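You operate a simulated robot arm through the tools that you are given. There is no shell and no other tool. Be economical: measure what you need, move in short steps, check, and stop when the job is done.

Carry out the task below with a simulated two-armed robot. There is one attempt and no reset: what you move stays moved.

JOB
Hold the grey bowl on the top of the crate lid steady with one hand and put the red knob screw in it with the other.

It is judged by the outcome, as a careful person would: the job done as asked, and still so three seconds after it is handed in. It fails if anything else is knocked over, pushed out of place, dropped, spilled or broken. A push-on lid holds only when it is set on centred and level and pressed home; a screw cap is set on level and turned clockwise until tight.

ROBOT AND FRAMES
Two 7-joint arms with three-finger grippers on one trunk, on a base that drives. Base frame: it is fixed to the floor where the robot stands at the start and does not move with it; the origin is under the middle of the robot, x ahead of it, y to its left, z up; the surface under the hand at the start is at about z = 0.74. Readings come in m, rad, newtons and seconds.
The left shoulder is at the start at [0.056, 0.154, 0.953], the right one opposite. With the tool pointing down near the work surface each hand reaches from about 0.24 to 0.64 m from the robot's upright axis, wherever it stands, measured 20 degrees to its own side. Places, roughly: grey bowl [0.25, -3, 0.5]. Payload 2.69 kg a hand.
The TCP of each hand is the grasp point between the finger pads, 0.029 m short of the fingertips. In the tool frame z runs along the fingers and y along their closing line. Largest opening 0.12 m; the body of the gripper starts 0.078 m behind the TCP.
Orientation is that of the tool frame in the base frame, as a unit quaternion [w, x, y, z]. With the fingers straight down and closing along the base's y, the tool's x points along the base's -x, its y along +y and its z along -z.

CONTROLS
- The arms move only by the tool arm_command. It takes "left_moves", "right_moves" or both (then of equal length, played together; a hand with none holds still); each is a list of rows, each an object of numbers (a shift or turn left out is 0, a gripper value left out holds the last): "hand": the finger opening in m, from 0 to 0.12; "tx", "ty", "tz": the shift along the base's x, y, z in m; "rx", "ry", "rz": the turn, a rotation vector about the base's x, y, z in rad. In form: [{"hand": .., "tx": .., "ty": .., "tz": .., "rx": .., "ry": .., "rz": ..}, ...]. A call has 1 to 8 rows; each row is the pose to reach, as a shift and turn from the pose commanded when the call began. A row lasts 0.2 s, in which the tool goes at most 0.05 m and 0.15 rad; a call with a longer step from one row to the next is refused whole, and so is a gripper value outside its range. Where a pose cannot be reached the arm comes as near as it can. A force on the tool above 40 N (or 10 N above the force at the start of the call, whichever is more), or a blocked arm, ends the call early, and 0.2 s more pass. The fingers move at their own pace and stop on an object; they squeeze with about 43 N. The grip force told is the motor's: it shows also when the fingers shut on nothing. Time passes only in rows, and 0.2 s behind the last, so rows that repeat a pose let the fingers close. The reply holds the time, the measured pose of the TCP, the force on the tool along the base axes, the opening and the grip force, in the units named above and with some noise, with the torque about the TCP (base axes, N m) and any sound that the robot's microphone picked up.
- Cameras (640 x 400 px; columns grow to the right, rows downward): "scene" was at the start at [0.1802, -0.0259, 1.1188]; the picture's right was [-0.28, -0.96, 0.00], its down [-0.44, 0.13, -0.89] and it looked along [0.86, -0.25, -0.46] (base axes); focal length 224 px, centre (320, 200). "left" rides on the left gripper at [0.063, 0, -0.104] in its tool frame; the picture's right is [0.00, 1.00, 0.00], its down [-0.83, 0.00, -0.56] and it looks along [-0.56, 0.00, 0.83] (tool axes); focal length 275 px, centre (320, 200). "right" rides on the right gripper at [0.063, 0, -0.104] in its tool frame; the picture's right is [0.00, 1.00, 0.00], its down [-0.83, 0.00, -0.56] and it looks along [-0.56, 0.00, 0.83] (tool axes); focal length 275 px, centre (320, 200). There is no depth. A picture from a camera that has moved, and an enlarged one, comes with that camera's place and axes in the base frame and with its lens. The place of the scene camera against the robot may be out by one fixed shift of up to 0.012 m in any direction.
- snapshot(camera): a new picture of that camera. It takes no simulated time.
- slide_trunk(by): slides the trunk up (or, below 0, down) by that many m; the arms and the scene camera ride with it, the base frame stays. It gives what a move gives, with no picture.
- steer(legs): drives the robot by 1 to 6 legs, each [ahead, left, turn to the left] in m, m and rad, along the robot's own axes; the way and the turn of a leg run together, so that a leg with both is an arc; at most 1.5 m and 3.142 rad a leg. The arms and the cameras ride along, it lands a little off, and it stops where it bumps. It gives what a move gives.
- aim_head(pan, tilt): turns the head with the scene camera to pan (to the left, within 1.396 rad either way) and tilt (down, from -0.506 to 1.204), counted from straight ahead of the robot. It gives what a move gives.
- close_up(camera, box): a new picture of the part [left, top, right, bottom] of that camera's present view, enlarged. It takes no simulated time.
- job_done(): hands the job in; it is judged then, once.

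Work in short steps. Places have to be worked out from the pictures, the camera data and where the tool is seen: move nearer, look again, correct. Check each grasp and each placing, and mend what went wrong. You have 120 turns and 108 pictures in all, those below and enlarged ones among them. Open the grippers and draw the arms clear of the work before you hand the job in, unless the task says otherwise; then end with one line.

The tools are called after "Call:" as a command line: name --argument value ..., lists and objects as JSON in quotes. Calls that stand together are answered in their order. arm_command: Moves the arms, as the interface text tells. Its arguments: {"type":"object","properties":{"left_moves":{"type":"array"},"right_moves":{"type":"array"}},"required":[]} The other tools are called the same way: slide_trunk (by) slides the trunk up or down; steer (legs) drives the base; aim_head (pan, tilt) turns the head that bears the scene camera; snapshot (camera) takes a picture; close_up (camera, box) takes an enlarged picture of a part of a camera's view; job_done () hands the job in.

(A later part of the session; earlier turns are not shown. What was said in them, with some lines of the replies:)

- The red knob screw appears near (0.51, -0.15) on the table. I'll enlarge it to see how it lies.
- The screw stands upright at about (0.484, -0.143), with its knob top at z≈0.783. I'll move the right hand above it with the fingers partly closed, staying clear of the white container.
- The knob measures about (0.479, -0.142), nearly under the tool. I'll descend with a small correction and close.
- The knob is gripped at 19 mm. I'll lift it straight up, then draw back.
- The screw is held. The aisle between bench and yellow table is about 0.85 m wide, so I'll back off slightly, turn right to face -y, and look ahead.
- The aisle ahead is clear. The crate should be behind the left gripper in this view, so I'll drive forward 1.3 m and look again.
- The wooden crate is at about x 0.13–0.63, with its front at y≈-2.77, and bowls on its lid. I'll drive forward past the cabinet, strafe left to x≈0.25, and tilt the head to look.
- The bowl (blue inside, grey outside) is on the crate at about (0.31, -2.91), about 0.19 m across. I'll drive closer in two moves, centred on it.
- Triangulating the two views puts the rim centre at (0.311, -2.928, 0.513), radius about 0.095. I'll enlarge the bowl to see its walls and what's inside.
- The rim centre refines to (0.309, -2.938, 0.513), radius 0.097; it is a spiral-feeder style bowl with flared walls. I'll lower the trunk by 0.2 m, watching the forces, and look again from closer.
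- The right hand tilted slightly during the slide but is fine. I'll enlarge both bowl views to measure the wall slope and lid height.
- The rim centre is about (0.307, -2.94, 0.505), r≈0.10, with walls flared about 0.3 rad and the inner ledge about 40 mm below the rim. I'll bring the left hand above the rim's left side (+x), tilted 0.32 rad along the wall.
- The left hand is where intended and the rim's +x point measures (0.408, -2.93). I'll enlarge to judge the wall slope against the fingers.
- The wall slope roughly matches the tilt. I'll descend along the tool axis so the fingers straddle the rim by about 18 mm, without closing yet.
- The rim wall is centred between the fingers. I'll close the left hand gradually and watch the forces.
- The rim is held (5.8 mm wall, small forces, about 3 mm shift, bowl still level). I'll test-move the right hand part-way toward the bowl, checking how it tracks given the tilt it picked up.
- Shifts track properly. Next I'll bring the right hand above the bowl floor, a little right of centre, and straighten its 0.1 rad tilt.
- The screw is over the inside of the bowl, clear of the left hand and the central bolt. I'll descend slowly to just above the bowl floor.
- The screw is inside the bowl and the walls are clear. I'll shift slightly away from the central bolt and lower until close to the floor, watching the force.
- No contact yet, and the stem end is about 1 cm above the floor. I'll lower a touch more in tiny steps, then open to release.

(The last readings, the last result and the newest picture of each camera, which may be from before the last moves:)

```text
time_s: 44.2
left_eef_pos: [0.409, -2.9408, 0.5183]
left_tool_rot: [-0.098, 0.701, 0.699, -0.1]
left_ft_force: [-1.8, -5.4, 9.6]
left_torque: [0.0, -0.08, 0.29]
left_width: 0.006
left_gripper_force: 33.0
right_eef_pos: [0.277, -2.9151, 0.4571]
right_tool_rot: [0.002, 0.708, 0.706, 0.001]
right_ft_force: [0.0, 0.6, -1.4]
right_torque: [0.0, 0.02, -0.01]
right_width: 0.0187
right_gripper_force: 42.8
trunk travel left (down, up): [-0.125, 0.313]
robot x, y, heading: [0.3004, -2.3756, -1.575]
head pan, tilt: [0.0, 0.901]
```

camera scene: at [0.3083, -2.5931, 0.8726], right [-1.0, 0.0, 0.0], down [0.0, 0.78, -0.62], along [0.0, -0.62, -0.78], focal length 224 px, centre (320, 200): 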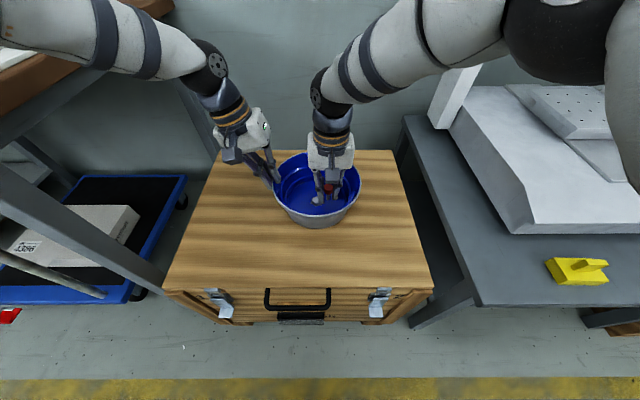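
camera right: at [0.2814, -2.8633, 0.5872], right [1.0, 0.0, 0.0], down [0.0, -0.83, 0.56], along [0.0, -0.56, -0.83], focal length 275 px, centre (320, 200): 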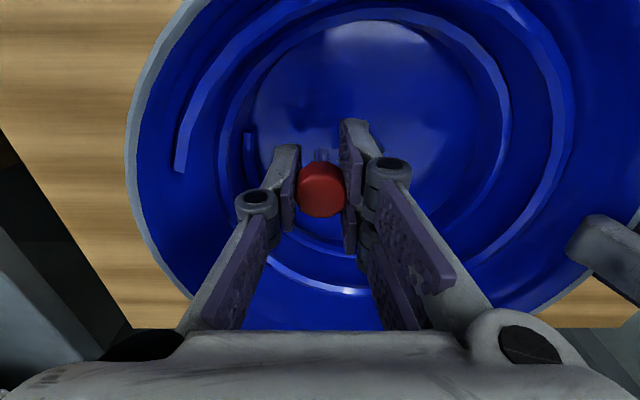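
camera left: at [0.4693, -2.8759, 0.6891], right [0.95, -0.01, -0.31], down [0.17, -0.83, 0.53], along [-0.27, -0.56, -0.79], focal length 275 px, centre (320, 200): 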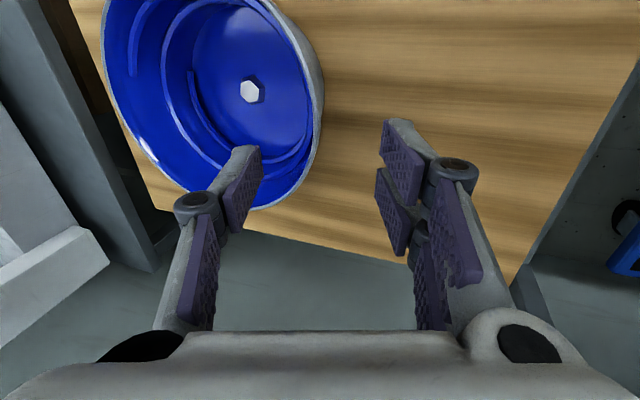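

Still free, with the screw within millimetres of the floor. I'll open gently to 0.04 and wait.

Call:
arm_command --right_moves '[{"hand": 0.028}, {"hand": 0.036}, {"hand": 0.04}, {"hand": 0.04}]'

Call:
close_up --camera "scene" --box '[260, 140, 380, 235]'

Call:
snapshot --camera "right"

```text
time_s: 45.2
left_eef_pos: [0.4098, -2.9401, 0.518]
left_tool_rot: [-0.098, 0.702, 0.699, -0.098]
left_ft_force: [-1.3, -5.4, 10.2]
left_torque: [-0.06, 0.02, 0.34]
left_width: 0.0063
left_gripper_force: 33.0
right_eef_pos: [0.2751, -2.9144, 0.4568]
right_tool_rot: [0.002, 0.708, 0.707, 0.001]
right_ft_force: [0.1, 0.0, -0.3]
right_torque: [0.01, 0.01, 0.0]
right_width: 0.04
right_gripper_force: 0.0
trunk travel left (down, up): [-0.125, 0.313]
robot x, y, heading: [0.3035, -2.3733, -1.573]
head pan, tilt: [0.0, 0.901]
```

```text
4.21 times, centred on (320, 188) of scene
camera zoom: at [0.3083, -2.5931, 0.8726], right [-1.0, 0.0, 0.0], down [0.0, 0.78, -0.62], along [0.0, -0.62, -0.78], focal length 943 px, centre (320, 253)
```

zoom: 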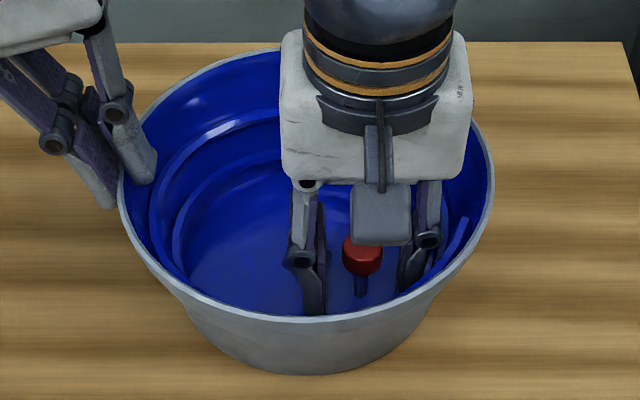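

```text
69 pictures are left
camera right: at [0.2768, -2.8515, 0.562], right [1.0, 0.0, 0.0], down [0.0, -0.83, 0.56], along [0.0, -0.56, -0.83], focal length 275 px, centre (320, 200)
```

right: 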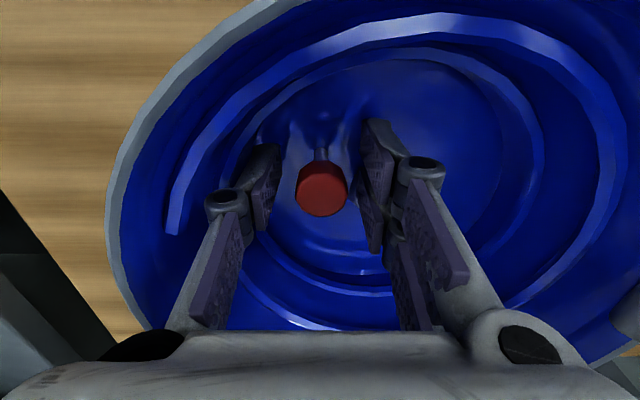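

The screw stands free on the bowl floor between the open fingers. I'll lift the right hand straight up.

Call:
arm_command --right_moves '[{"tz": 0.02}, {"tz": 0.045}, {"tz": 0.085}, {"tz": 0.13}, {"tz": 0.175}, {"tz": 0.22}, {"tz": 0.25, "tx": -0.03, "ty": 0.02}, {"tz": 0.27, "tx": -0.07, "ty": 0.04}]'

Call:
close_up --camera "scene" --box '[240, 120, 400, 240]'

```text
time_s: 47.0
left_eef_pos: [0.4082, -2.9408, 0.5179]
left_tool_rot: [-0.099, 0.702, 0.699, -0.099]
left_ft_force: [-3.5, -4.1, 10.1]
left_torque: [-0.21, -0.03, 0.32]
left_width: 0.0061
left_gripper_force: 32.8
right_eef_pos: [0.2071, -2.8741, 0.726]
right_tool_rot: [0.002, 0.708, 0.706, 0.0]
right_ft_force: [0.3, 0.3, 1.7]
right_torque: [0.0, 0.0, 0.0]
right_width: 0.0396
right_gripper_force: 0.1
trunk travel left (down, up): [-0.125, 0.313]
robot x, y, heading: [0.3011, -2.3719, -1.572]
head pan, tilt: [0.0, 0.901]
```

```text
3.33 times, centred on (320, 180) of scene
camera zoom: at [0.3084, -2.5931, 0.8726], right [-1.0, 0.0, 0.0], down [0.0, 0.78, -0.62], along [0.0, -0.62, -0.78], focal length 746 px, centre (320, 267)
```

zoom: 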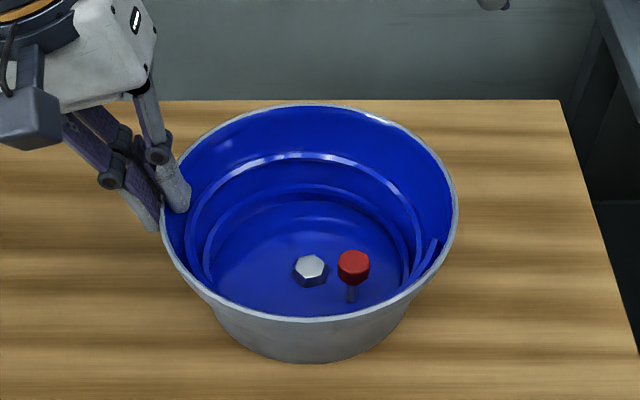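

The screw is in the bowl and the right hand is clear. Now I'll open the left hand gently, holding position.

Call:
arm_command --left_moves '[{"hand": 0.01}, {"hand": 0.02}, {"hand": 0.035}, {"hand": 0.045}, {"hand": 0.045}]'

Call:
close_up --camera "scene" --box '[240, 120, 400, 240]'

Call:
close_up --camera "left" --box '[180, 50, 460, 250]'

```text
time_s: 48.2
left_eef_pos: [0.409, -2.9405, 0.5181]
left_tool_rot: [-0.097, 0.701, 0.699, -0.099]
left_ft_force: [-0.2, 0.7, -0.1]
left_torque: [0.0, 0.01, 0.03]
left_width: 0.0452
left_gripper_force: 0.1
right_eef_pos: [0.2071, -2.875, 0.7249]
right_tool_rot: [0.001, 0.708, 0.706, 0.0]
right_ft_force: [-0.3, -0.4, 0.1]
right_torque: [0.01, 0.02, -0.03]
right_width: 0.0399
right_gripper_force: 0.0
trunk travel left (down, up): [-0.125, 0.313]
robot x, y, heading: [0.3025, -2.3747, -1.575]
head pan, tilt: [0.0, 0.901]
```

```text
3.33 times, centred on (320, 180) of scene
camera zoom: at [0.3085, -2.5934, 0.8725], right [-1.0, 0.0, 0.0], down [0.0, 0.78, -0.62], along [0.0, -0.62, -0.78], focal length 746 px, centre (320, 267)
```

zoom: 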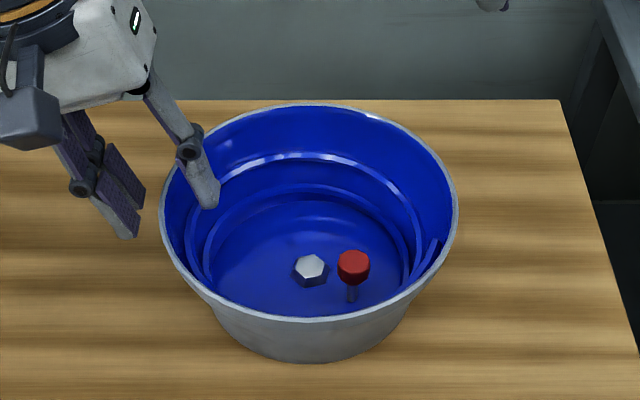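

```text
2.00 times, centred on (320, 150) of left
camera zoom: at [0.4382, -2.8772, 0.6183], right [0.96, -0.01, -0.28], down [0.15, -0.83, 0.54], along [-0.23, -0.56, -0.8], focal length 551 px, centre (320, 300)
```

zoom: 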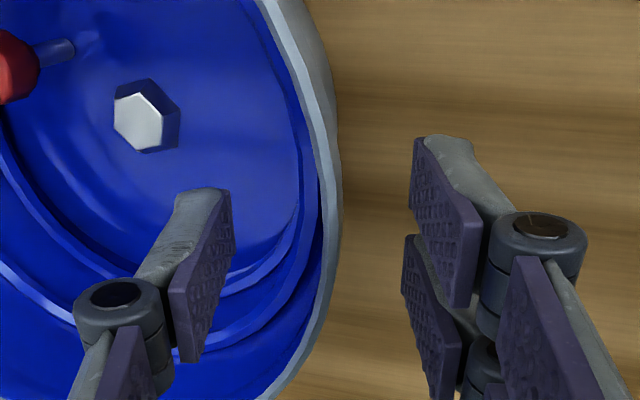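

The bowl didn't move and both fingers are off the rim. I'll withdraw the left hand along its axis, then back, and draw the right hand away too.

Call:
arm_command --left_moves '[{"tx": 0.008, "tz": 0.028}, {"tx": 0.016, "tz": 0.056}, {"tx": 0.025, "tz": 0.09}, {"tx": 0.035, "tz": 0.13}, {"tx": 0.045, "tz": 0.17}, {"tx": 0.05, "ty": 0.03, "tz": 0.2}, {"tx": 0.05, "ty": 0.07, "tz": 0.22}, {"tx": 0.05, "ty": 0.11, "tz": 0.23}]' --right_moves '[{"tx": 0}, {"tx": -0.01}, {"tx": -0.02, "tz": 0.01}, {"tx": -0.03, "ty": 0.02, "tz": 0.02}, {"tx": -0.05, "ty": 0.04, "tz": 0.03}, {"tx": -0.07, "ty": 0.06, "tz": 0.03}, {"tx": -0.09, "ty": 0.08, "tz": 0.03}, {"tx": -0.1, "ty": 0.1, "tz": 0.03}]'

Call:
snapshot --camera "scene"

Call:
close_up --camera "scene" --box '[240, 120, 400, 240]'

```text
time_s: 50.0
left_eef_pos: [0.4573, -2.8294, 0.7533]
left_tool_rot: [-0.098, 0.701, 0.7, -0.099]
left_ft_force: [0.5, -0.2, -0.2]
left_torque: [0.0, 0.03, -0.02]
left_width: 0.0451
left_gripper_force: 0.1
right_eef_pos: [0.1073, -2.7747, 0.7569]
right_tool_rot: [0.001, 0.708, 0.706, 0.0]
right_ft_force: [0.5, 0.8, 0.3]
right_torque: [0.0, 0.02, -0.02]
right_width: 0.04
right_gripper_force: 0.0
trunk travel left (down, up): [-0.125, 0.313]
robot x, y, heading: [0.3034, -2.3747, -1.571]
head pan, tilt: [0.0, 0.901]
```

```text
65 pictures are left
camera scene: at [0.3084, -2.5933, 0.8726], right [-1.0, 0.0, 0.0], down [0.0, 0.78, -0.62], along [0.0, -0.62, -0.78], focal length 224 px, centre (320, 200)
```

scene: 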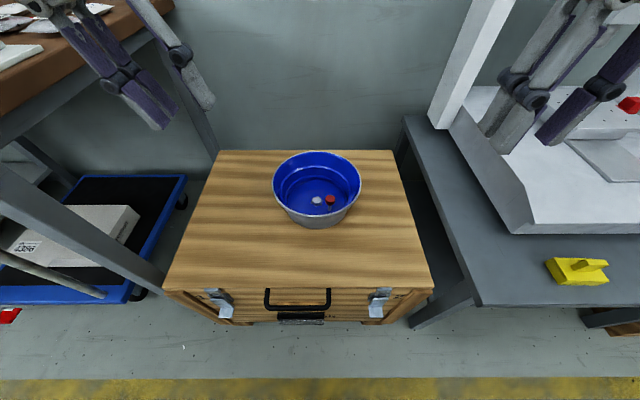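

```text
3.33 times, centred on (320, 180) of scene
camera zoom: at [0.3084, -2.5933, 0.8726], right [-1.0, 0.0, 0.0], down [0.0, 0.78, -0.62], along [0.0, -0.62, -0.78], focal length 746 px, centre (320, 267)
```

zoom: 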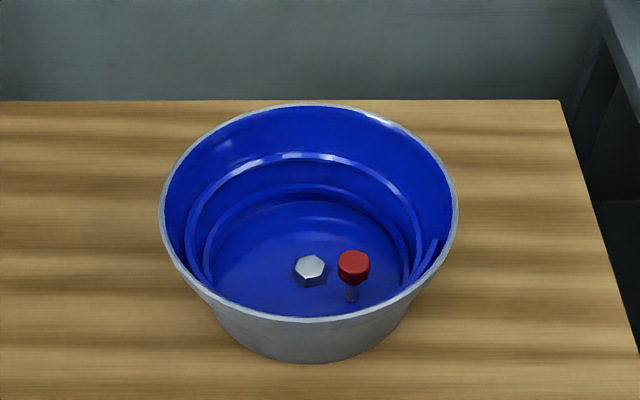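

The screw is in the bowl, the bowl is level on the lid, and both hands are open and clear, so I'm handing the job in.

Call:
job_done

```text
The job is handed in.
```

The red knob screw is standing upright in the grey bowl on the crate lid. The left hand held the rim steady while the right hand set the screw down; closing on the rim shifted the bowl about 3 mm. Nothing else was moved.
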